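You operate a simulated robot arm through the tools that you are given. There is no shell and no other tool. Be economical: measure what you need, move in short steps, check, and stop when the job is done.

Carry out the task below with a simulated robot arm. There is one attempt and no reset: what you move stays moved.

JOB
Slide the cream sheet under the drip bar to glue most of it.
Fine: the sheet on the table top; wiper down, bar tap and shutter open first; three quarters or more covered; shut the shutter and the tap after.

It is judged by the outcome, as a careful person would: the job done as asked, and still so three seconds after it is handed in. It fails if anything else is knocked over, pushed out of place, dropped, spilled or broken. Flat cloth is picked up by pressing the open fingertips on it (5 to 10 N) and closing them slowly along it; thin cloth reads only 2 to 8 mm in the jaws.

ROBOT AND FRAMES
A 6-joint arm with a two-finger parallel gripper on a trunk, on a base that drives. Base frame: it is fixed to the floor where the robot stands at the start and does not move with it; the origin is under the middle of the robot, x ahead of it, y to its left, z up; the surface under the hand at the start is at about z = 0.86. Lengths are in m, angles in rad, forces in N, time in s.
With the tool pointing down near the work surface it reaches from about 0.3 to 0.8 m from the robot's upright axis, wherever it stands. Its first joint turns from -2.897 to 2.897 rad. Places, roughly: bar tap knob [0.2, 0.3, 0.8]; feed end of the steel table [0.5, 0.3, 0.9]; heat knob [0.4, -0.2, 0.8]; red bar lever [0.8, 0.2, 1]; shutter slide [0.3, 0.1, 0.9]; wiper flap [0.6, 0, 1]; yellow cradle [0.6, 0.1, 1]. Payload 3.43 kg.
The tool frame sits at the grasp point between the pads (the TCP): z along the fingers, y along the line on which they close. The tips reach 0.034 m beyond it. The gripper opens to 0.128 m. The fingers are 0.024 m wide and 0.012 m thick; the gripper's body (0.048 by 0.13 m) begins 0.096 m behind the TCP.
Orientation is that of the tool frame in the base frame, as a unit quaternion [x, y, z, w]. With the fingers straight down and closing along the base's y, the tool's x points along the base's -x, its y along +y and its z along -z.

CONTROLS
- The arm moves only by the tool servo_tool. Its argument "steps" is a list of rows, each a list of 6 numbers: the shift along the tool's x, y, z in m, then the turn, a rotation vector about the tool's x, y, z in rad. In form: [[dx, dy, dz, ax, ay, az], ...]. A call has 1 to 8 rows; each row is the pose to reach, as a shift and turn from the pose commanded when the call began, along the tool's axes at that moment. "hand" is the gripper command, from -1 (fully open) to 1 (shut), values between in proportion, set as the call begins (left out, the last holds). A row lasts 0.2 s, in which the tool goes at most 0.05 m and 0.15 rad; a call with a longer step from one row to the next is refused whole, and so is a gripper value outside its range. Where a pose cannot be reached the arm comes as near as it can. A force on the tool above 50 N (or 10 N above the force at the start of the call, whichever is more), or a blocked arm, ends the call early, and 0.2 s more pass. Each finger travels about 0.045 m/s and halts on what it meets, pressing with about 32 N; the grip force reading is that of the motor and also rises with nothing between the fingers. The clock runs only during rows and for 0.2 s after the last one: add rows that repeat a pose to give the fingers time. The reply holds the time, the measured pose of the TCP, the force on the tool along the base axes, the opening and the grip force, in the units named above and with some noise, with the torque about the TCP (base axes, N m) and any sound that the robot's microphone picked up.
- Cameras (640 x 400 px; columns grow to the right, rows downward): "scene" is now at [0.0124, 0.168, 1.4929]; the picture's right is [0.35, -0.94, -0.00], its down [-0.77, -0.29, -0.56] and it looks along [0.53, 0.20, -0.83] (base axes); focal length 248 px, centre (320, 200). "wrist" rides on the gripper at [0.076, -0.011, -0.16] in the tool frame; the picture's right is [0.15, 0.99, 0.00], its down [-0.88, 0.13, -0.46] and it looks along [-0.45, 0.07, 0.89] (tool axes); focal length 234 px, centre (320, 200). There is no depth. A picture from a camera that has moved, and an enlarged one, comes with that camera's place and axes in the base frame and with its lens.
- get_image(camera): a new picture of that camera. It takes no simulated time.
- steer(legs): drives the robot by 1 to 6 legs, each [ahead, turn to the left] in m and rad, along the robot's own axes; the way and the turn of a leg run together, so that a leg with both is an arc; at most 1.5 m and 3.142 rad a leg. The arm and the cameras ride along, it lands a little off, and it stops where it bumps. It gives what a move gives.
- turn_head(pan, tilt): turns the head with the scene camera to pan (to the left, within 2.705 rad either way) and tilt (down, from -0.506 to 1.204), counted from straight ahead of the robot. It gives what a move gives.
- inspect(camera, box): a new picture of the part [left, top, right, bottom] of that camera's present view, enlarged. It takes no simulated time.
- job_done(): hands the job in; it is judged then, once.

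Go step by step. Nothing tells you exact positions but the pictures and the camera data: compare them with the known pose of the tool, close in by small moves and look again before you grip or let go. The budget is 120 turns and 82 pictures, counting those below and the enlarged ones. Unless the task says otherwise, let go and move clear before handing in, and close with one line.

The tools are called after "Emit:" as name(argument=value, ...) on one line, values as JSON. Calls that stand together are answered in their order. servo_tool: Moves the arm, as the interface text tells. Its arguments: {"type":"object","properties":{"steps":{"type":"array","items":{"type":"array","items":{"type":"number"}}},"hand":{"type":"number"}},"required":["steps"]} The other tools are called the same way: steer (legs) drives the base; turn_head (pan, tilt) turns the head that bears the scene camera; get_image (camera) takes a picture; inspect (camera, box) takes an enlarged picture of a part of a camera's view; job_done () hands the job in.

At the start:

```text
t: 0.0
position: [0.4562, 0.1732, 1.204]
tool_rot: [0.003, 1.0, -0.001, 0.001]
ft_force: [-0.1, -0.2, -0.2]
ft_torque: [-0.03, 0.02, 0.01]
finger_gap: 0.1279
finger_force: 0.0
robot x, y, heading: [0.0027, -0.0124, 0.002]
head pan, tilt: [0.354, 0.97]
```

scene: 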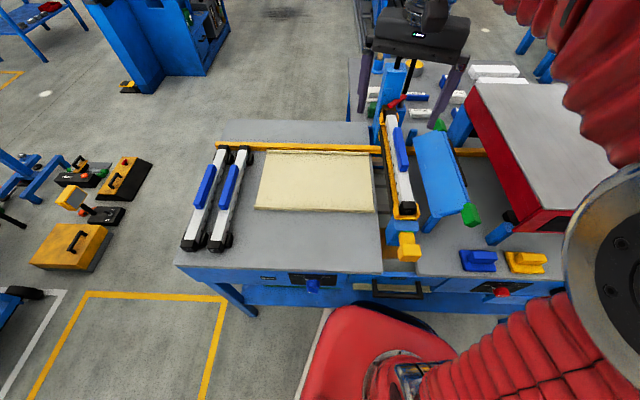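
wrist: 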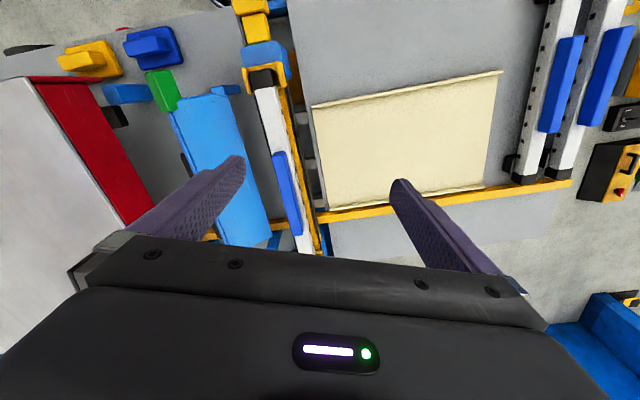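

I see the steel table with the cream sheet left of the drip bar, a yellow cradle with the bar, a blue wiper flap to its right, and knobs on the front. I'll look closer at the parts before moving.

Emit:
inspect(camera="scene", box=[340, 80, 500, 180])

Emit:
inspect(camera="scene", box=[240, 200, 560, 310])

Emit:
inspect(camera="wrist", box=[120, 0, 340, 260])

```text
4.00 times, centred on (420, 130) of scene
camera zoom: at [0.0124, 0.168, 1.4929], right [0.35, -0.94, 0.0], down [-0.77, -0.29, -0.56], along [0.53, 0.2, -0.83], focal length 991 px, centre (-80, 480)
```

zoom: 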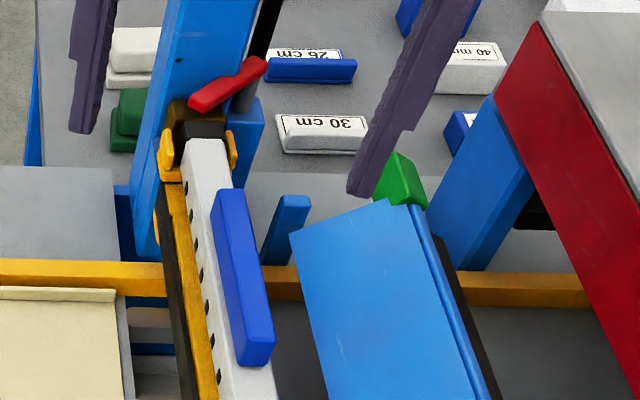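

```text
2.00 times, centred on (400, 255) of scene
camera zoom: at [0.0124, 0.168, 1.4929], right [0.35, -0.94, 0.0], down [-0.77, -0.29, -0.56], along [0.53, 0.2, -0.83], focal length 495 px, centre (160, 90)
```

zoom: 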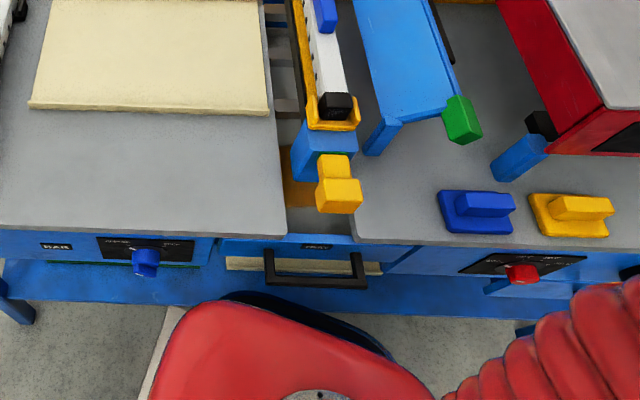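

```text
1.54 times, centred on (230, 130) of wrist
camera zoom: at [0.3795, 0.1621, 1.3644], right [-0.14, 0.99, 0.0], down [0.88, 0.13, 0.46], along [0.45, 0.06, -0.89], focal length 360 px, centre (458, 308)
```

zoom: 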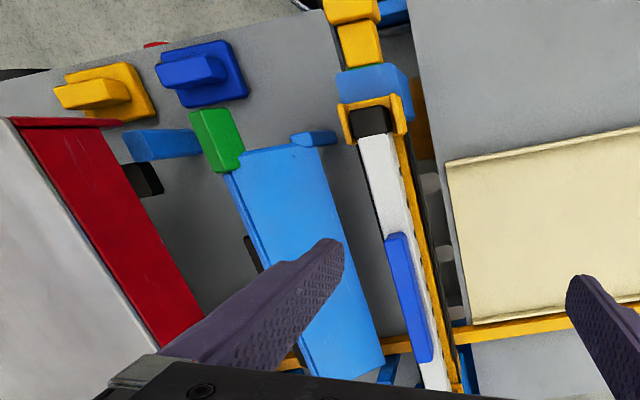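

The table is turned about -0.34 rad relative to my base; sheet about 0.37 by 0.25 m. I'll zoom on the tap, the shutter and the flap.

Emit:
inspect(camera="scene", box=[255, 260, 355, 305])

Emit:
inspect(camera="scene", box=[370, 190, 490, 270])

Emit:
inspect(camera="scene", box=[350, 0, 500, 130])

```text
6.40 times, centred on (305, 282) of scene
camera zoom: at [0.0124, 0.168, 1.4929], right [0.35, -0.94, 0.0], down [-0.77, -0.29, -0.56], along [0.53, 0.2, -0.83], focal length 1585 px, centre (416, -328)
```

zoom: 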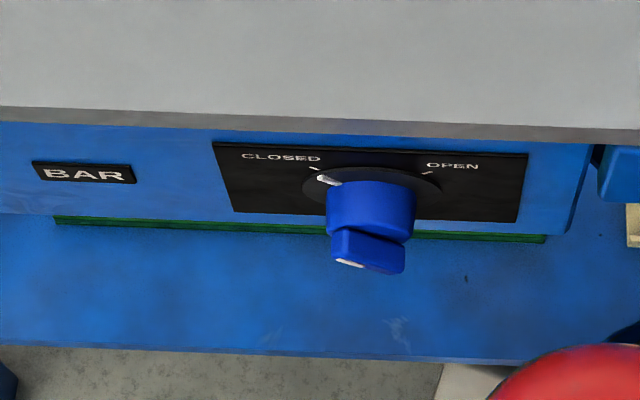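

```text
5.00 times, centred on (430, 230) of scene
camera zoom: at [0.0124, 0.168, 1.4929], right [0.35, -0.94, 0.0], down [-0.77, -0.29, -0.56], along [0.53, 0.2, -0.83], focal length 1238 px, centre (-230, 50)
```

zoom: 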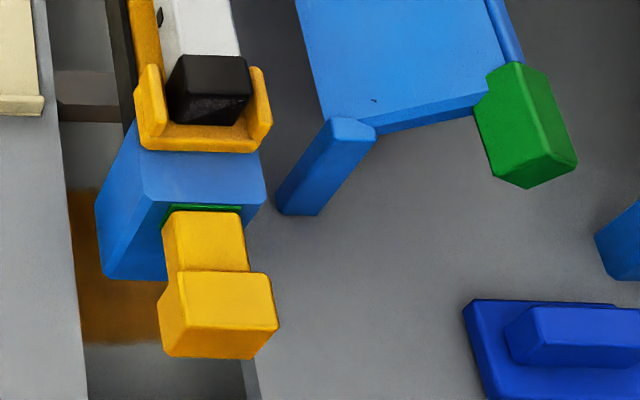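

```text
3.08 times, centred on (425, 65) of scene
camera zoom: at [0.0124, 0.168, 1.4929], right [0.35, -0.94, 0.0], down [-0.77, -0.29, -0.56], along [0.53, 0.2, -0.83], focal length 762 px, centre (-3, 615)
```

zoom: 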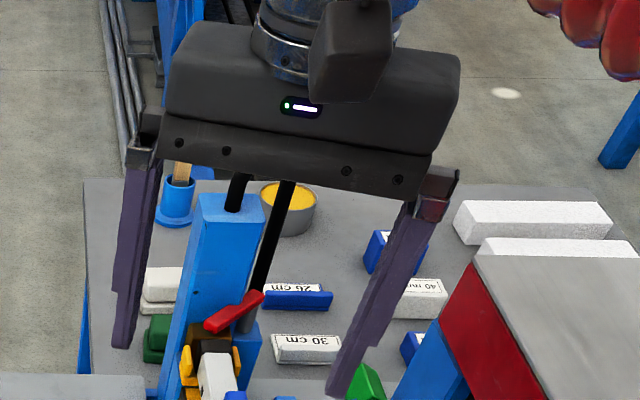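

The tap points to CLOSED and the knob faces the robot, too near to reach straight on; I'll need to face the table and back away. First I check the floor behind.

Emit:
turn_head(pan=2.7, tilt=0.7)

Emit:
get_image(camera="scene")

Emit:
turn_head(pan=-2.7, tilt=0.7)

Emit:
get_image(camera="scene")

```text
t: 2.2
position: [0.4565, 0.1746, 1.2042]
tool_rot: [0.003, 1.0, 0.001, 0.0]
ft_force: [0.1, 0.7, 0.1]
ft_torque: [0.0, -0.01, 0.01]
finger_gap: 0.1281
finger_force: 0.1
robot x, y, heading: [0.0045, -0.0103, -0.003]
head pan, tilt: [2.7, 0.7]
```

```text
73 pictures are left
camera scene: at [-0.1315, 0.1796, 1.5143], right [0.43, 0.9, 0.0], down [0.58, -0.28, -0.77], along [-0.69, 0.33, -0.64], focal length 248 px, centre (320, 200)
```

scene: 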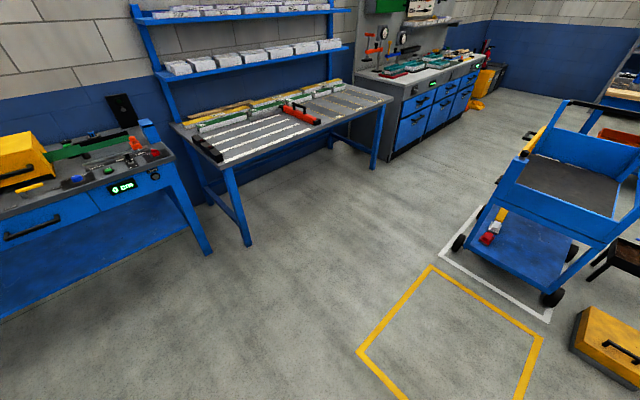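

```text
t: 6.4
position: [0.4566, 0.1731, 1.205]
tool_rot: [0.003, 1.0, 0.0, 0.001]
ft_force: [-0.8, -0.1, 0.5]
ft_torque: [0.02, -0.02, 0.02]
finger_gap: 0.1281
finger_force: 0.1
robot x, y, heading: [0.0032, -0.0133, 0.003]
head pan, tilt: [-2.7, 0.7]
```

```text
72 pictures are left
camera scene: at [-0.1315, 0.1069, 1.5143], right [-0.43, 0.9, 0.0], down [0.58, 0.28, -0.77], along [-0.69, -0.33, -0.64], focal length 248 px, centre (320, 200)
```

scene: 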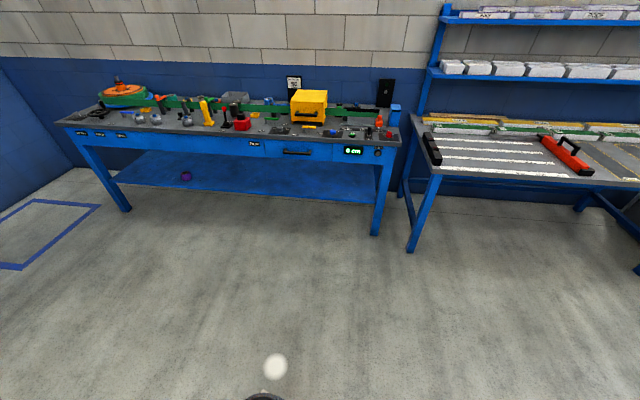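

The floor behind is clear. I back away 0.3 m and turn square to the table.

Emit:
steer(legs=[[-0.32, 0], [0, 0.345]])

Emit:
turn_head(pan=-0.2, tilt=0.75)

Emit:
get_image(camera="scene")

Emit:
get_image(camera="wrist")

```text
t: 10.4
position: [0.043, 0.3171, 1.2055]
tool_rot: [-0.174, 0.985, 0.0, 0.001]
ft_force: [-0.4, 0.2, 0.3]
ft_torque: [-0.02, 0.0, 0.04]
finger_gap: 0.128
finger_force: 0.1
robot x, y, heading: [-0.3103, -0.0248, 0.353]
head pan, tilt: [-2.7, 0.7]
```

```text
t: 12.7
position: [0.0436, 0.3174, 1.2043]
tool_rot: [-0.174, 0.985, 0.0, -0.001]
ft_force: [0.0, 0.1, -0.8]
ft_torque: [0.0, 0.0, 0.0]
finger_gap: 0.1281
finger_force: 0.0
robot x, y, heading: [-0.3161, -0.0254, 0.357]
head pan, tilt: [-0.201, 0.75]
```

```text
71 pictures are left
camera scene: at [-0.3402, 0.1144, 1.51], right [0.15, -0.99, 0.0], down [-0.67, -0.1, -0.73], along [0.72, 0.11, -0.68], focal length 248 px, centre (320, 200)
```

scene: 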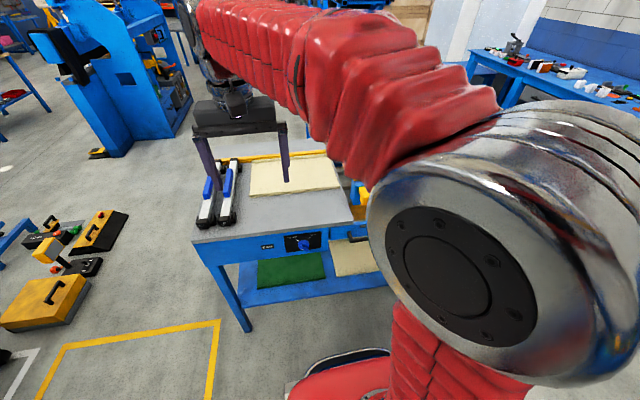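

```text
70 pictures are left
camera wrist: at [-0.0253, 0.2813, 1.3652], right [-0.48, 0.88, 0.0], down [0.78, 0.42, 0.46], along [0.4, 0.22, -0.89], focal length 234 px, centre (320, 200)
```

wrist: 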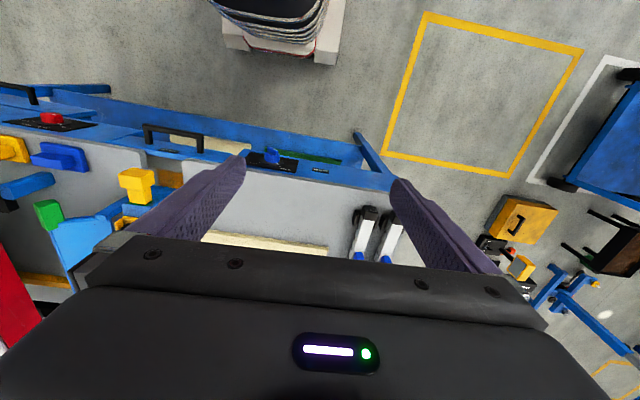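

The tool now points down in front of the table's left half. I back off another 0.2 m for room to hold the tool level, then tilt it forward toward the tap knob.

Emit:
steer(legs=[[-0.2, -0.02]])

Emit:
servo_tool(steps=[[0, 0, 0.04, 0, -0.14, 0], [0, 0, 0.08, 0, -0.28, 0], [0, 0, 0.12, 0, -0.42, 0], [0, 0, 0.16, 0, -0.56, 0], [0, 0, 0.2, 0, -0.7, 0], [0, 0, 0.24, 0, -0.84, 0], [0, 0, 0.28, 0, -0.98, 0], [0, 0, 0.3, 0, -1.12, 0]])

Emit:
get_image(camera="wrist")

```text
t: 14.6
position: [-0.1386, 0.2431, 1.2056]
tool_rot: [-0.163, 0.987, 0.0, 0.0]
ft_force: [-0.8, 0.8, 0.1]
ft_torque: [0.01, -0.02, 0.02]
finger_gap: 0.1277
finger_force: 0.0
robot x, y, heading: [-0.4999, -0.09, 0.334]
head pan, tilt: [-0.201, 0.75]
```

```text
t: 16.4
position: [-0.1297, 0.2599, 0.9051]
tool_rot: [-0.14, 0.836, 0.083, 0.525]
ft_force: [-0.2, 1.9, -0.2]
ft_torque: [-0.05, -0.01, -0.09]
finger_gap: 0.1279
finger_force: 0.1
out of reach, approached as far as the arm can: row 7, 8
robot x, y, heading: [-0.5009, -0.0882, 0.337]
head pan, tilt: [-0.201, 0.75]
```

```text
69 pictures are left
camera wrist: at [-0.2957, 0.1922, 0.9073], right [-0.38, 0.92, -0.14], down [-0.07, 0.12, 0.99], along [0.92, 0.38, 0.02], focal length 234 px, centre (320, 200)
```

wrist: 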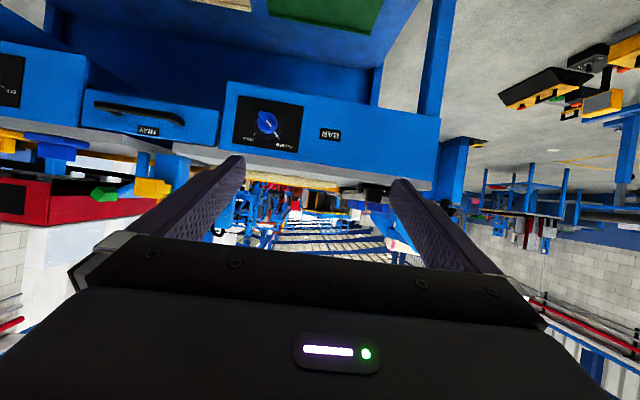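

The level view (upside down) confirms the knob near [0.176, 0.255, 0.78]. I zoom on the knob and the shutter/flap side.

Emit:
inspect(camera="wrist", box=[220, 80, 320, 160])

Emit:
inspect(camera="wrist", box=[0, 80, 240, 230])

```text
5.00 times, centred on (270, 120) of wrist
camera zoom: at [-0.2957, 0.1922, 0.9073], right [-0.38, 0.92, -0.14], down [-0.07, 0.12, 0.99], along [0.92, 0.38, 0.02], focal length 1171 px, centre (570, 600)
```

zoom: 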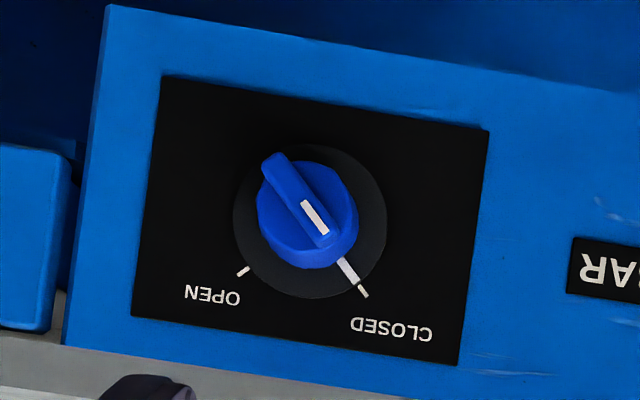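

```text
2.67 times, centred on (120, 155) of wrist
camera zoom: at [-0.2957, 0.1922, 0.9073], right [-0.38, 0.92, -0.14], down [-0.07, 0.12, 0.99], along [0.92, 0.38, 0.02], focal length 624 px, centre (853, 320)
```

zoom: 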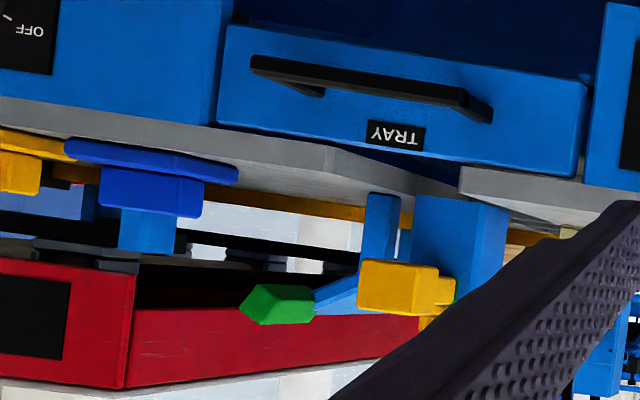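

Wing points 45° left (closed); a 90° clockwise turn opens it. I bring the level tool in front of the knob, fingers part closed.

Emit:
servo_tool(steps=[[0.007, -0.018, 0.0325, 0, -0.075, 0], [0.014, -0.036, 0.065, 0, -0.15, 0], [0.021, -0.054, 0.0975, 0, -0.225, 0], [0.028, -0.072, 0.13, 0, -0.3, 0], [0.036, -0.09, 0.162, 0, -0.375, 0], [0.043, -0.105, 0.195, 0, -0.45, 0], [0.043, -0.105, 0.195, 0, -0.45, 0]], hand=0.1)

Emit:
servo_tool(steps=[[0, 0, 0, 0, 0, -0.14], [0, 0, 0, 0, 0, -0.28], [0, 0, 0, 0, 0, -0.42], [0, 0, 0, 0, 0, -0.56], [0, 0, 0, 0, 0, -0.7], [0, 0, 0, 0, 0, -0.785]])

Emit:
get_image(camera="wrist")

```text
t: 18.0
position: [0.0902, 0.2288, 0.8011]
tool_rot: [-0.159, 0.693, 0.071, 0.699]
ft_force: [0.1, -0.8, -0.7]
ft_torque: [0.0, -0.01, 0.01]
finger_gap: 0.0577
finger_force: 0.0
out of reach, approached as far as the arm can: row 2, 3, 4, 5, 6, 7
robot x, y, heading: [-0.5009, -0.0936, 0.337]
head pan, tilt: [-0.201, 0.75]
```

```text
t: 19.4
position: [0.09, 0.228, 0.801]
tool_rot: [-0.413, 0.579, -0.203, 0.673]
ft_force: [-0.5, -0.4, 0.3]
ft_torque: [0.01, 0.0, 0.02]
finger_gap: 0.0579
finger_force: 0.2
robot x, y, heading: [-0.4984, -0.0901, 0.334]
head pan, tilt: [-0.201, 0.75]
```

```text
66 pictures are left
camera wrist: at [-0.0407, 0.1145, 0.7669], right [-0.17, 0.46, -0.87], down [-0.68, 0.59, 0.44], along [0.72, 0.66, 0.21], focal length 234 px, centre (320, 200)
```

wrist: 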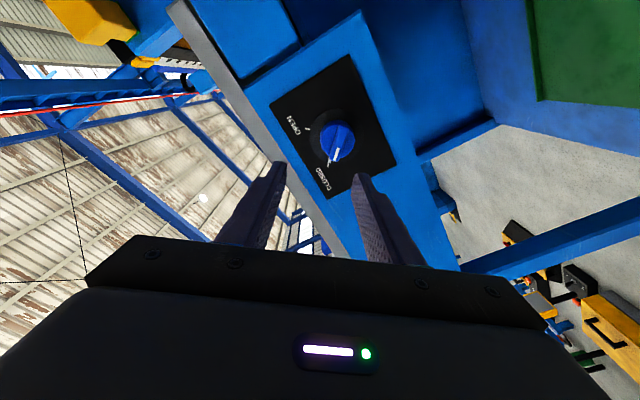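

Tool is level and rolled, slightly above the knob axis. I zoom to check wing alignment.

Emit:
inspect(camera="wrist", box=[270, 90, 400, 190])

```text
4.00 times, centred on (335, 140) of wrist
camera zoom: at [-0.0407, 0.1145, 0.7669], right [-0.17, 0.46, -0.87], down [-0.68, 0.59, 0.44], along [0.72, 0.66, 0.21], focal length 937 px, centre (260, 440)
```

zoom: 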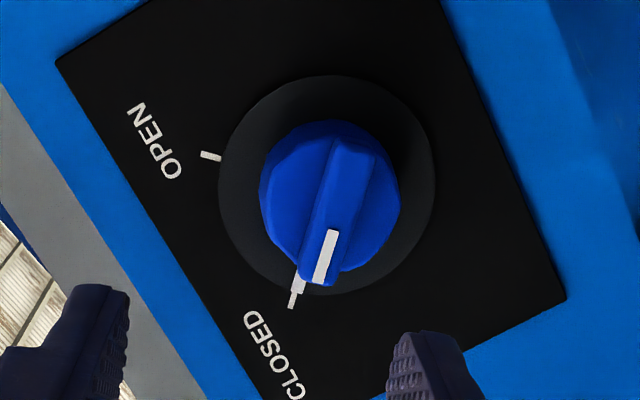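

The wing lines up with the tool; knob centre about s -0.175, z 0.775. I centre on it and move in, then look.

Emit:
servo_tool(steps=[[0.012, 0.007, 0, 0, 0, 0], [0.0243, 0.014, 0, 0, 0, 0], [0.0243, 0.014, 0.015, 0, 0, 0], [0.0243, 0.014, 0.03, 0, 0, 0], [0.0243, 0.014, 0.045, 0, 0, 0], [0.0243, 0.014, 0.045, 0, 0, 0]])

Emit:
get_image(camera="wrist")

```text
t: 20.8
position: [0.1315, 0.2446, 0.7758]
tool_rot: [-0.408, 0.583, -0.205, 0.672]
ft_force: [0.4, -0.1, -0.6]
ft_torque: [0.0, 0.02, 0.01]
finger_gap: 0.0574
finger_force: 0.0
out of reach, approached as far as the arm can: row 2, 3, 4, 5, 6
robot x, y, heading: [-0.5012, -0.0884, 0.336]
head pan, tilt: [-0.201, 0.75]
```

```text
64 pictures are left
camera wrist: at [-0.0022, 0.132, 0.7405], right [-0.16, 0.47, -0.87], down [-0.67, 0.6, 0.44], along [0.73, 0.65, 0.21], focal length 234 px, centre (320, 200)
```

wrist: 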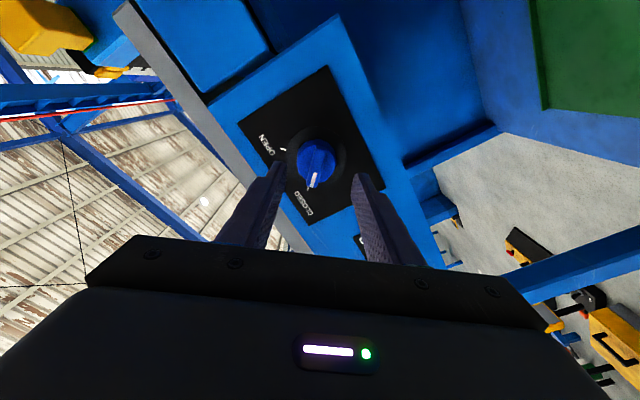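

Across the fingers I'm centred, but the knob lies about 1.5–2 cm along tool +x. I shift that way.

Emit:
servo_tool(steps=[[0.009, 0, 0, 0, 0, 0], [0.018, 0, 0, 0, 0, 0], [0.018, 0, 0, 0, 0, 0]])

Emit:
get_image(camera="wrist")

```text
t: 21.6
position: [0.127, 0.2411, 0.7642]
tool_rot: [-0.407, 0.583, -0.205, 0.672]
ft_force: [-0.5, 0.3, 0.8]
ft_torque: [-0.05, -0.03, -0.02]
finger_gap: 0.0576
finger_force: 0.0
out of reach, approached as far as the arm can: row 1, 2, 3
robot x, y, heading: [-0.5017, -0.0913, 0.333]
head pan, tilt: [-0.201, 0.75]
```

```text
63 pictures are left
camera wrist: at [-0.0057, 0.129, 0.7288], right [-0.16, 0.47, -0.87], down [-0.67, 0.6, 0.44], along [0.73, 0.65, 0.21], focal length 234 px, centre (320, 200)
```

wrist: 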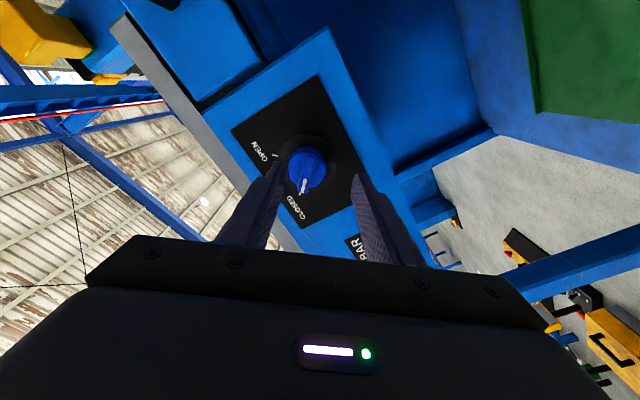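

The arm comes up short in a way that suggests it is too folded. I back the base 0.15 m and re-approach with the arm more stretched.

Emit:
steer(legs=[[-0.15, 0]])

Emit:
servo_tool(steps=[[0, 0, 0.04, 0, 0, 0], [0, 0, 0.08, 0, 0, 0], [0, 0, 0.1, 0, 0, 0], [0, 0, 0.1, 0, 0, 0]])

```text
t: 23.2
position: [-0.0168, 0.1912, 0.7643]
tool_rot: [-0.407, 0.583, -0.207, 0.672]
ft_force: [0.5, 0.9, -0.3]
ft_torque: [0.02, -0.01, -0.02]
finger_gap: 0.0577
finger_force: 0.0
robot x, y, heading: [-0.6426, -0.1407, 0.333]
head pan, tilt: [-0.201, 0.75]
```

```text
t: 24.2
position: [0.0751, 0.2314, 0.7629]
tool_rot: [-0.404, 0.586, -0.21, 0.67]
ft_force: [-0.4, 0.1, -0.3]
ft_torque: [-0.03, -0.02, 0.0]
finger_gap: 0.0578
finger_force: 0.1
out of reach, approached as far as the arm can: row 2, 3, 4
robot x, y, heading: [-0.6455, -0.1412, 0.339]
head pan, tilt: [-0.201, 0.75]
```

Still limited, so I test whether the roll is the limit by rolling back and shifting.

Emit:
servo_tool(steps=[[0, 0, 0, 0, 0, 0.14], [0, 0, 0, 0, 0, 0.28], [0, 0, 0, 0, 0, 0.42], [0, 0, 0, 0, 0, 0.56], [0, 0, 0, 0, 0, 0.7], [0, 0, 0, 0, 0, 0.84], [0, 0, 0, 0, 0, 0.9]])

Emit:
servo_tool(steps=[[0, -0.02, 0, 0, 0, 0], [0, -0.02, 0.01, 0, 0, 0]])

Emit:
get_image(camera="scene")

```text
t: 25.8
position: [0.0807, 0.2394, 0.7672]
tool_rot: [-0.122, 0.702, 0.093, 0.695]
ft_force: [-0.1, 0.0, 0.2]
ft_torque: [0.03, -0.01, -0.02]
finger_gap: 0.0577
finger_force: 0.1
out of reach, approached as far as the arm can: row 7
robot x, y, heading: [-0.646, -0.1406, 0.335]
head pan, tilt: [-0.201, 0.75]
```

```text
t: 26.4
position: [0.0971, 0.2393, 0.7686]
tool_rot: [-0.114, 0.703, 0.092, 0.696]
ft_force: [0.0, 0.5, -0.4]
ft_torque: [0.03, 0.0, -0.02]
finger_gap: 0.0576
finger_force: 0.1
out of reach, approached as far as the arm can: row 1, 2
robot x, y, heading: [-0.6487, -0.1438, 0.334]
head pan, tilt: [-0.201, 0.75]
```

```text
62 pictures are left
camera scene: at [-0.6703, -0.0026, 1.51], right [0.13, -0.99, 0.0], down [-0.68, -0.09, -0.73], along [0.72, 0.1, -0.68], focal length 248 px, centre (320, 200)
```

scene: 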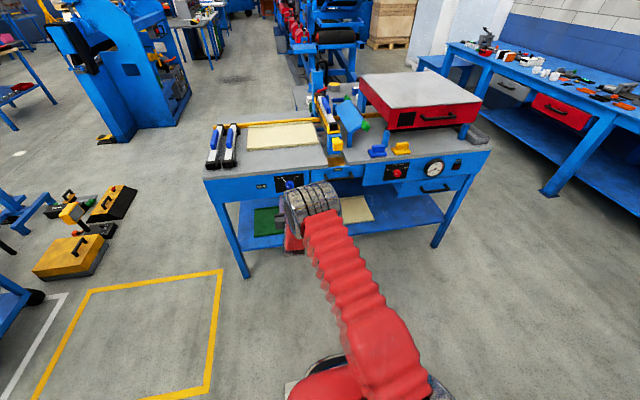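

The arm seems to struggle when offset sideways. I reposition the base so the knob is straight ahead.

Emit:
steer(legs=[[0, -0.5], [-0.22, 0], [0, 0.5], [0.1, 0]])

Emit:
servo_tool(steps=[[0, 0, -0.04, 0, 0, 0], [0, 0, -0.08, 0, 0, 0]])

Emit:
servo_tool(steps=[[0, 0, -0.04, 0, 0, 0], [0, 0, -0.08, 0, 0, 0]])

```text
t: 33.3
position: [-0.0271, 0.3099, 0.7686]
tool_rot: [-0.116, 0.703, 0.094, 0.695]
ft_force: [-0.3, 0.6, -0.3]
ft_torque: [0.02, -0.02, -0.06]
finger_gap: 0.0574
finger_force: 0.0
robot x, y, heading: [-0.7674, -0.0744, 0.342]
head pan, tilt: [-0.201, 0.75]
```

```text
t: 33.9
position: [-0.0997, 0.2996, 0.7747]
tool_rot: [-0.12, 0.703, 0.082, 0.696]
ft_force: [0.6, 0.0, 0.0]
ft_torque: [0.01, -0.01, -0.02]
finger_gap: 0.0577
finger_force: 0.0
out of reach, approached as far as the arm can: row 1, 2
robot x, y, heading: [-0.7658, -0.077, 0.339]
head pan, tilt: [-0.201, 0.75]
```

```text
t: 34.5
position: [-0.1603, 0.2941, 0.7869]
tool_rot: [-0.128, 0.703, 0.071, 0.696]
ft_force: [0.5, -0.3, -0.6]
ft_torque: [0.0, 0.0, 0.02]
finger_gap: 0.0575
finger_force: 0.0
out of reach, approached as far as the arm can: row 1, 2
robot x, y, heading: [-0.7665, -0.077, 0.334]
head pan, tilt: [-0.201, 0.75]
```

Horizontal at this low height is a joint limit; I'll pitch the tool 25–30° downward and centre it in front of the robot.

Emit:
servo_tool(steps=[[0, -0.03, 0, 0, 0.12, 0], [0, -0.06, 0, 0, 0.24, 0], [0, -0.09, 0, 0, 0.36, 0], [0, -0.12, 0, 0, 0.48, 0], [0, -0.145, 0, 0, 0.5, 0], [0, -0.145, 0, 0, 0.5, 0]])

Emit:
servo_tool(steps=[[0, 0, 0, -0.05, 0, 0], [0, 0, 0.0, 0, 0, 0]])

```text
t: 35.9
position: [-0.1241, 0.1699, 0.802]
tool_rot: [-0.138, 0.854, 0.029, 0.5]
ft_force: [-0.2, 0.2, 0.7]
ft_torque: [-0.01, -0.01, -0.01]
finger_gap: 0.0578
finger_force: 0.0
out of reach, approached as far as the arm can: row 5, 6
robot x, y, heading: [-0.7667, -0.0799, 0.335]
head pan, tilt: [-0.201, 0.75]
```

```text
t: 36.5
position: [-0.1232, 0.1706, 0.802]
tool_rot: [-0.139, 0.854, 0.031, 0.499]
ft_force: [1.2, 0.1, -0.3]
ft_torque: [-0.01, -0.04, 0.02]
finger_gap: 0.0573
finger_force: 0.1
out of reach, approached as far as the arm can: row 1
robot x, y, heading: [-0.7681, -0.076, 0.343]
head pan, tilt: [-0.201, 0.75]
```

I realise this is the wrist singularity (tool in line with the forearm). Instead I'll hold the tool steeply down and nudge the knob's wing sideways with closed fingertips. First raise and re-pitch, then drive closer.

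Emit:
servo_tool(steps=[[-0.034, -0.003, -0.02, -0.02, 0.1, 0], [-0.069, -0.005, -0.04, -0.04, 0.2, 0], [-0.103, -0.008, -0.06, -0.06, 0.31, -0.005], [-0.138, -0.01, -0.08, -0.08, 0.42, -0.008], [-0.172, -0.013, -0.1, -0.103, 0.526, -0.01], [-0.172, -0.013, -0.1, -0.103, 0.526, -0.01]], hand=1)

Emit:
steer(legs=[[0.3, 0]])

Emit:
get_image(camera="wrist")

```text
t: 38.1
position: [-0.0702, 0.0915, 1.0424]
tool_rot: [-0.176, 0.909, -0.15, 0.347]
ft_force: [-0.4, 0.4, 0.7]
ft_torque: [0.0, 0.0, -0.02]
finger_gap: 0.0
finger_force: 32.3
out of reach, approached as far as the arm can: row 3, 4
robot x, y, heading: [-0.7698, -0.0743, 0.341]
head pan, tilt: [-0.201, 0.75]
stopped in row 6: the arm was blocked; the commanded pose is now the measured one
```

```text
t: 40.6
position: [0.2082, 0.1892, 1.0419]
tool_rot: [-0.176, 0.909, -0.151, 0.347]
ft_force: [0.8, -0.9, -0.2]
ft_torque: [0.0, -0.03, -0.03]
finger_gap: 0.0
finger_force: 31.7
robot x, y, heading: [-0.4887, 0.0203, 0.34]
head pan, tilt: [-0.201, 0.75]
```

```text
61 pictures are left
camera wrist: at [0.0473, 0.1717, 1.118], right [-0.31, 0.82, -0.48], down [0.28, 0.56, 0.78], along [0.91, 0.11, -0.4], focal length 234 px, centre (320, 200)
```

wrist: 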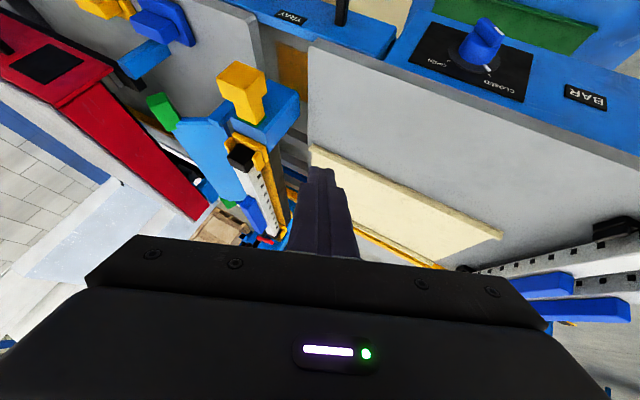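

Good view of the bar from above. I straighten the tool orientation now that I'm away from the singular region.

Emit:
servo_tool(steps=[[0.02, -0.002, -0.015, -0.1, 0.047, 0.035], [0.04, -0.004, -0.03, -0.2, 0.094, 0.07], [0.06, -0.006, -0.045, -0.3, 0.14, 0.105], [0.08, -0.009, -0.06, -0.394, 0.1875, 0.139], [0.08, -0.009, -0.06, -0.394, 0.1875, 0.139]])

Emit:
get_image(camera="wrist")

```text
t: 41.8
position: [0.1131, 0.1576, 1.0443]
tool_rot: [-0.162, 0.959, 0.038, 0.228]
ft_force: [-0.3, 0.2, -0.3]
ft_torque: [0.02, 0.0, 0.02]
finger_gap: 0.0
finger_force: 31.7
robot x, y, heading: [-0.4909, 0.0199, 0.336]
head pan, tilt: [-0.201, 0.75]
```

```text
60 pictures are left
camera wrist: at [-0.017, 0.1009, 1.1529], right [-0.45, 0.89, -0.07], down [0.51, 0.31, 0.8], along [0.74, 0.33, -0.59], focal length 234 px, centre (320, 200)
```

wrist: 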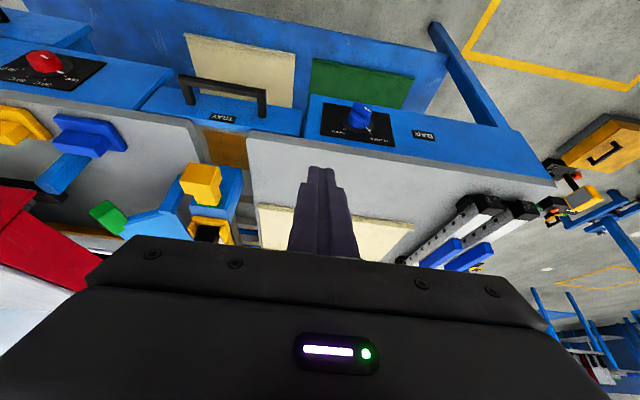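

Now the tool behaves. I zoom on the knob to triangulate it.

Emit:
inspect(camera="wrist", box=[300, 75, 420, 155])

```text
5.00 times, centred on (360, 115) of wrist
camera zoom: at [-0.017, 0.1009, 1.1529], right [-0.45, 0.89, -0.07], down [0.51, 0.31, 0.8], along [0.74, 0.33, -0.59], focal length 1171 px, centre (120, 625)
```

zoom: 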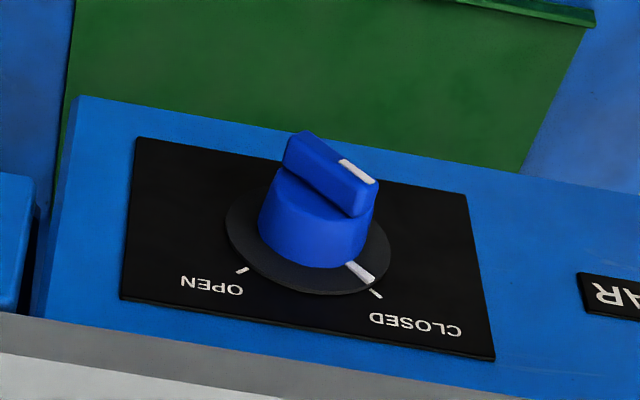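

Wing face lies around p 0.248, s -0.18, z 0.775 in table axes. I go down to the left in front of it, then look.

Emit:
servo_tool(steps=[[0.018, 0.031, 0.031, 0, 0, 0], [0.037, 0.062, 0.062, 0, 0, 0], [0.055, 0.093, 0.093, 0, 0, 0], [0.073, 0.1234, 0.124, 0, 0, 0], [0.093, 0.1234, 0.164, 0, 0, 0], [0.1134, 0.1234, 0.2032, 0, 0, 0], [0.1134, 0.1234, 0.2032, 0, 0, 0]])

Emit:
get_image(camera="wrist")

```text
t: 43.4
position: [0.0635, 0.2686, 0.8108]
tool_rot: [-0.162, 0.959, 0.038, 0.229]
ft_force: [0.0, -0.2, -0.2]
ft_torque: [0.0, 0.0, 0.02]
finger_gap: 0.0
finger_force: 32.1
robot x, y, heading: [-0.4908, 0.018, 0.338]
head pan, tilt: [-0.201, 0.75]
```

```text
58 pictures are left
camera wrist: at [-0.0658, 0.2122, 0.9199], right [-0.45, 0.89, -0.07], down [0.5, 0.31, 0.8], along [0.74, 0.33, -0.59], focal length 234 px, centre (320, 200)
```

wrist: 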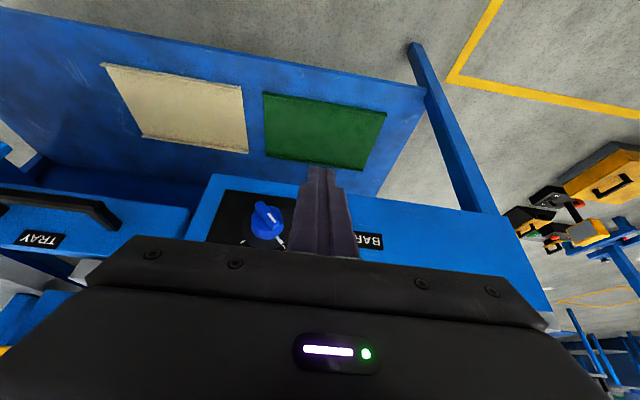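

The knob triangulates consistently. I move forward beside the wing and look before pushing.

Emit:
servo_tool(steps=[[-0.025, 0, 0.0127, 0, 0, 0], [-0.05, 0, 0.0254, 0, 0, 0], [-0.0748, 0, 0.0381, 0, 0, 0], [-0.0748, -0.01, 0.0381, 0, 0, 0], [-0.0748, -0.01, 0.0381, 0, 0, 0]])

Emit:
get_image(camera="wrist")

```text
t: 44.6
position: [0.1467, 0.2862, 0.809]
tool_rot: [-0.163, 0.959, 0.038, 0.229]
ft_force: [-0.3, 0.3, -0.1]
ft_torque: [0.03, -0.04, 0.03]
finger_gap: 0.0
finger_force: 31.8
robot x, y, heading: [-0.491, 0.0236, 0.337]
head pan, tilt: [-0.201, 0.75]
```

```text
57 pictures are left
camera wrist: at [0.017, 0.2302, 0.9188], right [-0.45, 0.89, -0.07], down [0.51, 0.31, 0.8], along [0.74, 0.33, -0.59], focal length 234 px, centre (320, 200)
```

wrist: 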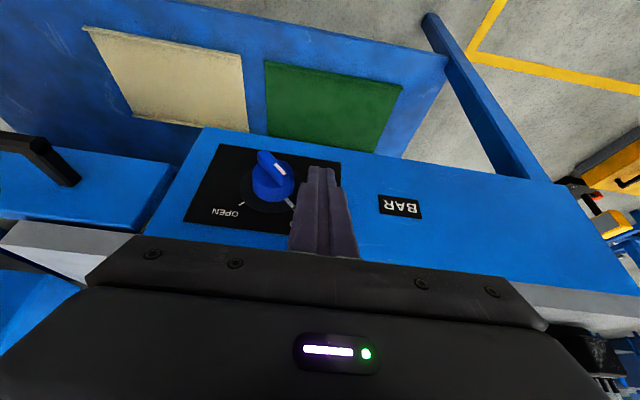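

Emit:
inspect(camera="wrist", box=[230, 140, 350, 220])

```text
5.00 times, centred on (290, 180) of wrist
camera zoom: at [0.017, 0.2302, 0.9188], right [-0.45, 0.89, -0.07], down [0.51, 0.31, 0.8], along [0.74, 0.33, -0.59], focal length 1171 px, centre (470, 300)
```

zoom: 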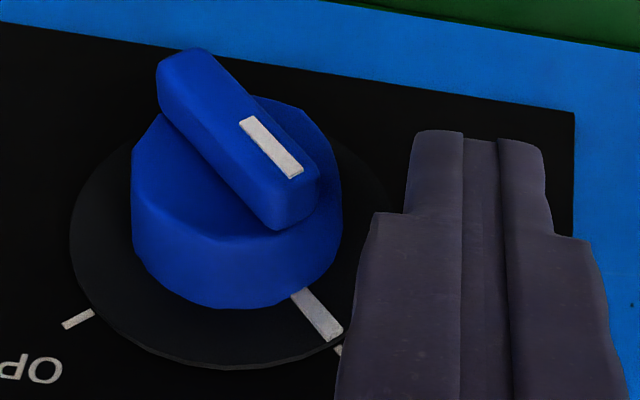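

The finger sits just left of the wing's marked end. I push it to the right in steps.

Emit:
servo_tool(steps=[[0, -0.008, 0, 0, 0, 0], [0, -0.016, 0, 0, 0, 0], [0, -0.022, 0, 0, 0, 0], [0, -0.028, 0, 0, 0, 0], [0, -0.033, 0, 0, 0, 0], [0, -0.033, 0, 0, 0, 0]])

Emit:
inspect(camera="wrist", box=[240, 120, 400, 230])

```text
t: 45.5
position: [0.1538, 0.2682, 0.8155]
tool_rot: [-0.164, 0.958, 0.039, 0.231]
ft_force: [-11.9, 3.3, 8.2]
ft_torque: [0.09, 0.13, 0.06]
finger_gap: 0.0002
finger_force: 31.9
robot x, y, heading: [-0.492, 0.0212, 0.341]
head pan, tilt: [-0.201, 0.75]
stopped in row 4: the force on the tool passed its limit at 61 N (the readings are from after the stop); the commanded pose is now the measured one
```

```text
3.64 times, centred on (320, 175) of wrist
camera zoom: at [0.0239, 0.2115, 0.9228], right [-0.45, 0.89, -0.07], down [0.5, 0.31, 0.81], along [0.74, 0.33, -0.59], focal length 852 px, centre (320, 291)
```

zoom: 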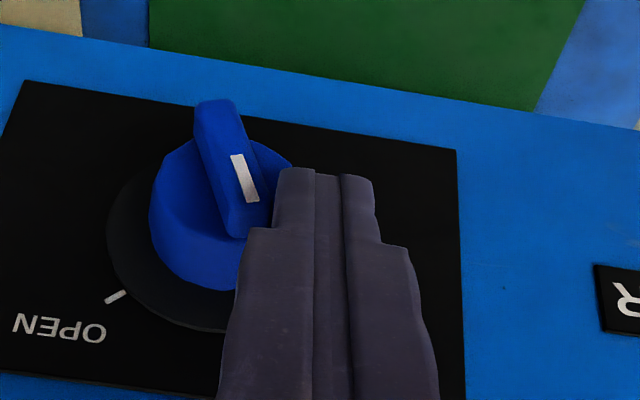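

The knob has turned partway, but the tip is rubbing on the knob body. I back off 4 mm and continue pushing.

Emit:
servo_tool(steps=[[0.004, 0.001, -0.002, 0, 0, 0], [0.0045, -0.006, -0.0022, 0, 0, 0], [0.0045, -0.012, -0.0022, 0, 0, 0], [0.0045, -0.017, -0.0022, 0, 0, 0], [0.0045, -0.022, -0.0022, 0, 0, 0]])

Emit:
inspect(camera="wrist", box=[240, 120, 400, 230])

```text
t: 46.6
position: [0.1546, 0.2535, 0.8175]
tool_rot: [-0.165, 0.958, 0.04, 0.231]
ft_force: [-10.3, 0.0, 7.5]
ft_torque: [-0.04, 0.23, -0.03]
finger_gap: 0.0001
finger_force: 31.7
robot x, y, heading: [-0.4874, 0.0224, 0.34]
head pan, tilt: [-0.201, 0.75]
stopped in row 5: the force on the tool passed its limit at 66 N (the readings are from after the stop); the commanded pose is now the measured one
```

```text
3.64 times, centred on (320, 175) of wrist
camera zoom: at [0.0248, 0.1959, 0.9246], right [-0.45, 0.89, -0.07], down [0.5, 0.31, 0.81], along [0.74, 0.33, -0.59], focal length 852 px, centre (320, 291)
```

zoom: 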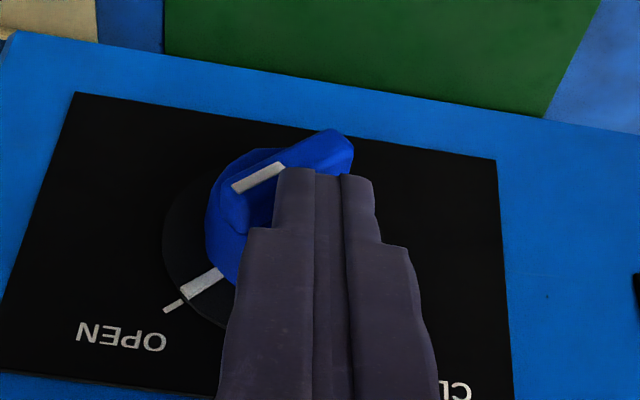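

The knob's white mark now lines up with OPEN. I back away and verify.

Emit:
servo_tool(steps=[[0.03, 0.002, -0.015, 0, 0, 0], [0.06, 0.002, -0.03, 0, 0, 0], [0.08, 0.002, -0.04, 0, 0, 0], [0.06, 0.002, -0.08, 0, 0, 0], [0.04, 0.002, -0.12, 0, 0, 0], [0.02, 0.002, -0.16, 0, 0, 0]])

Emit:
get_image(camera="wrist")

```text
t: 48.0
position: [0.0709, 0.2236, 0.9497]
tool_rot: [-0.164, 0.958, 0.04, 0.232]
ft_force: [1.0, 0.1, 0.1]
ft_torque: [0.01, -0.02, 0.03]
finger_gap: 0.0
finger_force: 31.9
robot x, y, heading: [-0.4919, 0.02, 0.334]
head pan, tilt: [-0.201, 0.75]
```

```text
53 pictures are left
camera wrist: at [-0.0594, 0.1665, 1.0589], right [-0.45, 0.89, -0.07], down [0.5, 0.31, 0.81], along [0.74, 0.33, -0.59], focal length 234 px, centre (320, 200)
```

wrist: 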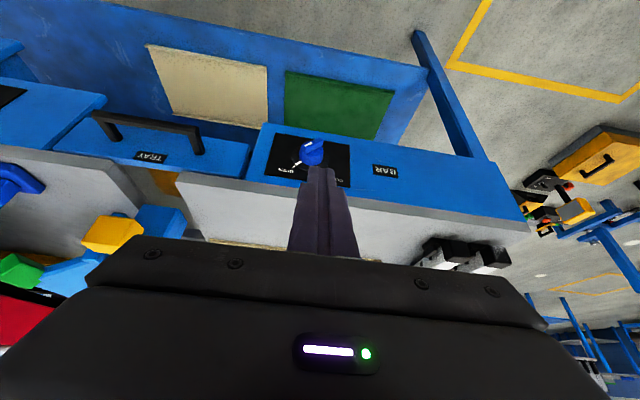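

Tap is open. Next the wiper: I lift the tool high and upright and drive to the middle of the table.

Emit:
servo_tool(steps=[[-0.02, 0, -0.042, 0, 0.08, 0], [-0.04, 0, -0.084, 0, 0.16, 0], [-0.06, 0, -0.126, 0, 0.24, 0], [-0.08, 0, -0.168, 0, 0.32, 0], [-0.1, 0, -0.21, 0, 0.4, 0], [-0.12, 0, -0.25, 0, 0.468, 0], [-0.136, 0, -0.285, 0, 0.468, 0]], hand=0.5)

Emit:
steer(legs=[[0, -0.5], [0.46, 0], [0, 0.5]])

Emit:
turn_head(pan=-0.1, tilt=0.95)

Emit:
get_image(camera="scene")

Emit:
get_image(camera="wrist")

```text
t: 49.6
position: [0.0607, 0.2212, 1.2663]
tool_rot: [-0.17, 0.985, -0.001, 0.003]
ft_force: [0.7, -0.1, 0.2]
ft_torque: [0.0, 0.0, 0.0]
finger_gap: 0.032
finger_force: 0.0
robot x, y, heading: [-0.4888, 0.0231, 0.343]
head pan, tilt: [-0.201, 0.75]
```

```text
t: 57.0
position: [0.5162, 0.1585, 1.2669]
tool_rot: [-0.177, 0.984, 0.001, 0.004]
ft_force: [0.6, 0.1, -0.2]
ft_torque: [0.04, 0.0, -0.04]
finger_gap: 0.0319
finger_force: 0.1
robot x, y, heading: [-0.0213, -0.0752, 0.345]
head pan, tilt: [-0.201, 0.75]
```

```text
t: 57.8
position: [0.5166, 0.1564, 1.266]
tool_rot: [-0.177, 0.984, 0.001, 0.004]
ft_force: [-0.2, -0.5, -0.4]
ft_torque: [0.0, -0.01, -0.01]
finger_gap: 0.0319
finger_force: 0.2
robot x, y, heading: [-0.0244, -0.0702, 0.351]
head pan, tilt: [-0.099, 0.949]
```

```text
52 pictures are left
camera scene: at [-0.0619, 0.0739, 1.4945], right [0.25, -0.97, 0.0], down [-0.79, -0.2, -0.58], along [0.56, 0.14, -0.81], focal length 248 px, centre (320, 200)
```

scene: 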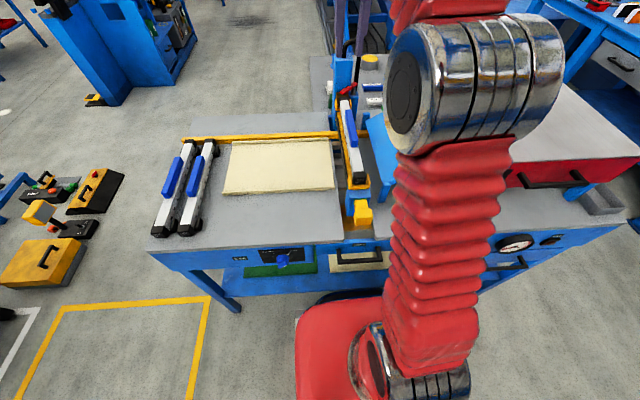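

```text
51 pictures are left
camera wrist: at [0.4461, 0.1201, 1.4269], right [-0.48, 0.88, 0.0], down [0.78, 0.43, 0.46], along [0.41, 0.22, -0.89], focal length 234 px, centre (320, 200)
```

wrist: 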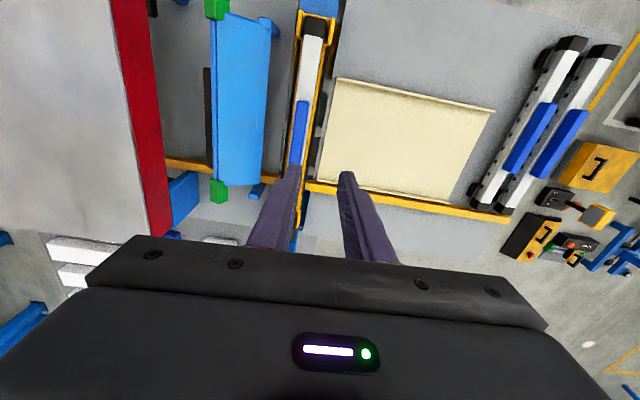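

The flap's free edge with green tabs is at about s 0.21, z 0.97, hinged nearer the bar. I move above it with closed fingers and press down on it.

Emit:
servo_tool(steps=[[0, -0.04, 0.02, 0, 0, 0], [0, -0.08, 0.05, 0, 0, 0], [0, -0.12, 0.08, 0, 0, 0], [0, -0.16, 0.11, 0, 0, 0], [0, -0.16, 0.16, 0, 0, 0], [0, -0.16, 0.21, 0, 0, 0], [0, -0.16, 0.21, 0, 0, 0]], hand=1)

Emit:
get_image(camera="wrist")

```text
t: 59.4
position: [0.5722, 0.0094, 1.0548]
tool_rot: [-0.177, 0.984, 0.001, 0.003]
ft_force: [-0.5, -0.9, 0.2]
ft_torque: [-0.02, -0.01, -0.01]
finger_gap: 0.0
finger_force: 31.8
robot x, y, heading: [-0.0232, -0.0723, 0.354]
head pan, tilt: [-0.099, 0.949]
```

```text
50 pictures are left
camera wrist: at [0.5031, -0.028, 1.2154], right [-0.48, 0.88, 0.0], down [0.78, 0.43, 0.46], along [0.41, 0.22, -0.89], focal length 234 px, centre (320, 200)
```

wrist: 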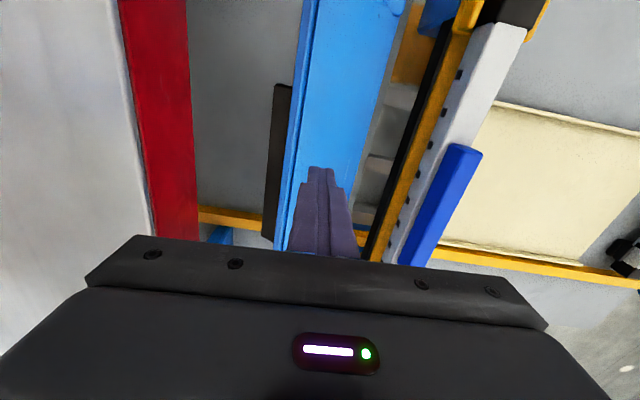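

The tip is over the flap close to its free edge. I press down slowly.

Emit:
servo_tool(steps=[[0, 0, 0.02, 0, 0, 0], [0, 0, 0.035, 0, 0, 0], [0, 0, 0.05, 0, 0, 0], [0, 0, 0.06, 0, 0, 0], [0, 0, 0.07, 0, 0, 0], [0, 0, 0.08, 0, 0, 0], [0, 0, 0.09, 0, 0, 0], [0, 0, 0.1, 0, 0, 0]])

Emit:
get_image(camera="wrist")

```text
t: 61.1
position: [0.5733, 0.0091, 0.9568]
tool_rot: [-0.177, 0.984, 0.001, 0.004]
ft_force: [-0.6, -0.8, 0.6]
ft_torque: [-0.02, -0.01, -0.01]
finger_gap: 0.0
finger_force: 32.2
robot x, y, heading: [-0.0223, -0.0721, 0.35]
head pan, tilt: [-0.099, 0.949]
```

```text
49 pictures are left
camera wrist: at [0.5037, -0.0281, 1.1163], right [-0.48, 0.88, 0.0], down [0.78, 0.43, 0.46], along [0.4, 0.22, -0.89], focal length 234 px, centre (320, 200)
```

wrist: 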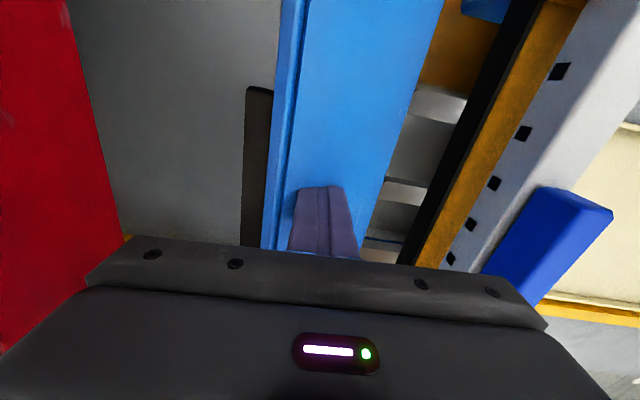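

The tip seems to sink into the plate with no force, so the plate middle isn't the thing to push. I raise and go for the front green tab instead.

Emit:
servo_tool(steps=[[0, 0, -0.03, 0, 0, 0], [0, 0, -0.06, 0, 0, 0], [0, 0, -0.1, 0, 0, 0], [0.04, 0, -0.13, 0, 0, 0], [0.08, 0, -0.13, 0, 0, 0], [0.12, 0, -0.13, 0, 0, 0], [0.12, 0, -0.13, 0, 0, 0]])

Emit:
get_image(camera="wrist")

```text
t: 62.8
position: [0.4568, -0.033, 1.0855]
tool_rot: [-0.176, 0.984, 0.001, 0.004]
ft_force: [-0.2, -0.2, -0.3]
ft_torque: [-0.03, -0.03, 0.0]
finger_gap: 0.0004
finger_force: 32.1
robot x, y, heading: [-0.0268, -0.0709, 0.345]
head pan, tilt: [-0.099, 0.949]
```

```text
48 pictures are left
camera wrist: at [0.3889, -0.0701, 1.2452], right [-0.48, 0.88, 0.0], down [0.78, 0.43, 0.46], along [0.41, 0.22, -0.89], focal length 234 px, centre (320, 200)
```

wrist: 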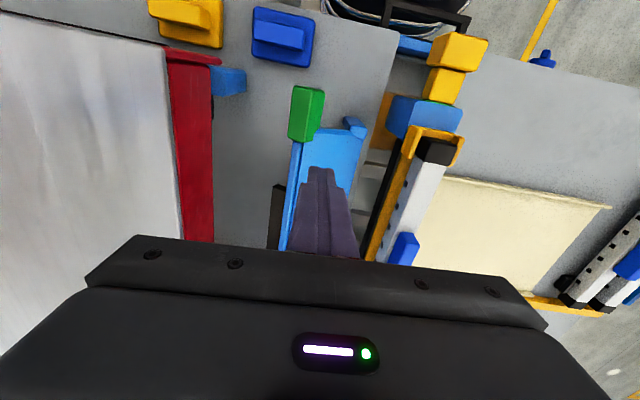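

Flap unchanged. I place the tip over the front green tab and press.

Emit:
servo_tool(steps=[[0.02, -0.011, 0, 0, 0, 0], [0.039, -0.022, 0, 0, 0, 0], [0.039, -0.022, 0.03, 0, 0, 0], [0.039, -0.022, 0.055, 0, 0, 0], [0.039, -0.022, 0.055, 0, 0, 0]])

Emit:
get_image(camera="wrist")

```text
t: 64.0
position: [0.4322, -0.0653, 1.0301]
tool_rot: [-0.177, 0.984, 0.001, 0.003]
ft_force: [-0.7, 0.7, 0.0]
ft_torque: [0.01, -0.02, 0.0]
finger_gap: 0.0003
finger_force: 31.8
robot x, y, heading: [-0.0249, -0.0706, 0.351]
head pan, tilt: [-0.099, 0.949]
```

```text
47 pictures are left
camera wrist: at [0.3621, -0.104, 1.19], right [-0.48, 0.88, 0.0], down [0.78, 0.43, 0.46], along [0.41, 0.22, -0.89], focal length 234 px, centre (320, 200)
```

wrist: 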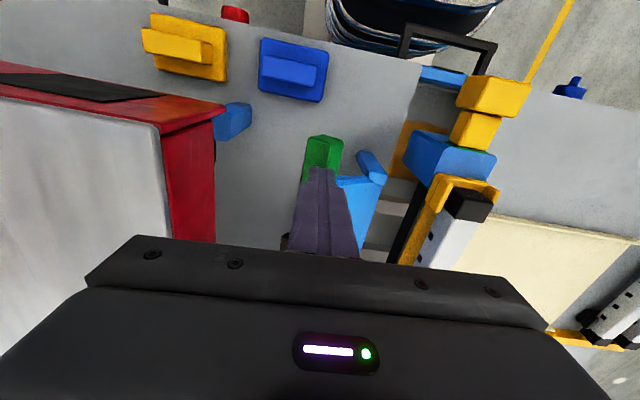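

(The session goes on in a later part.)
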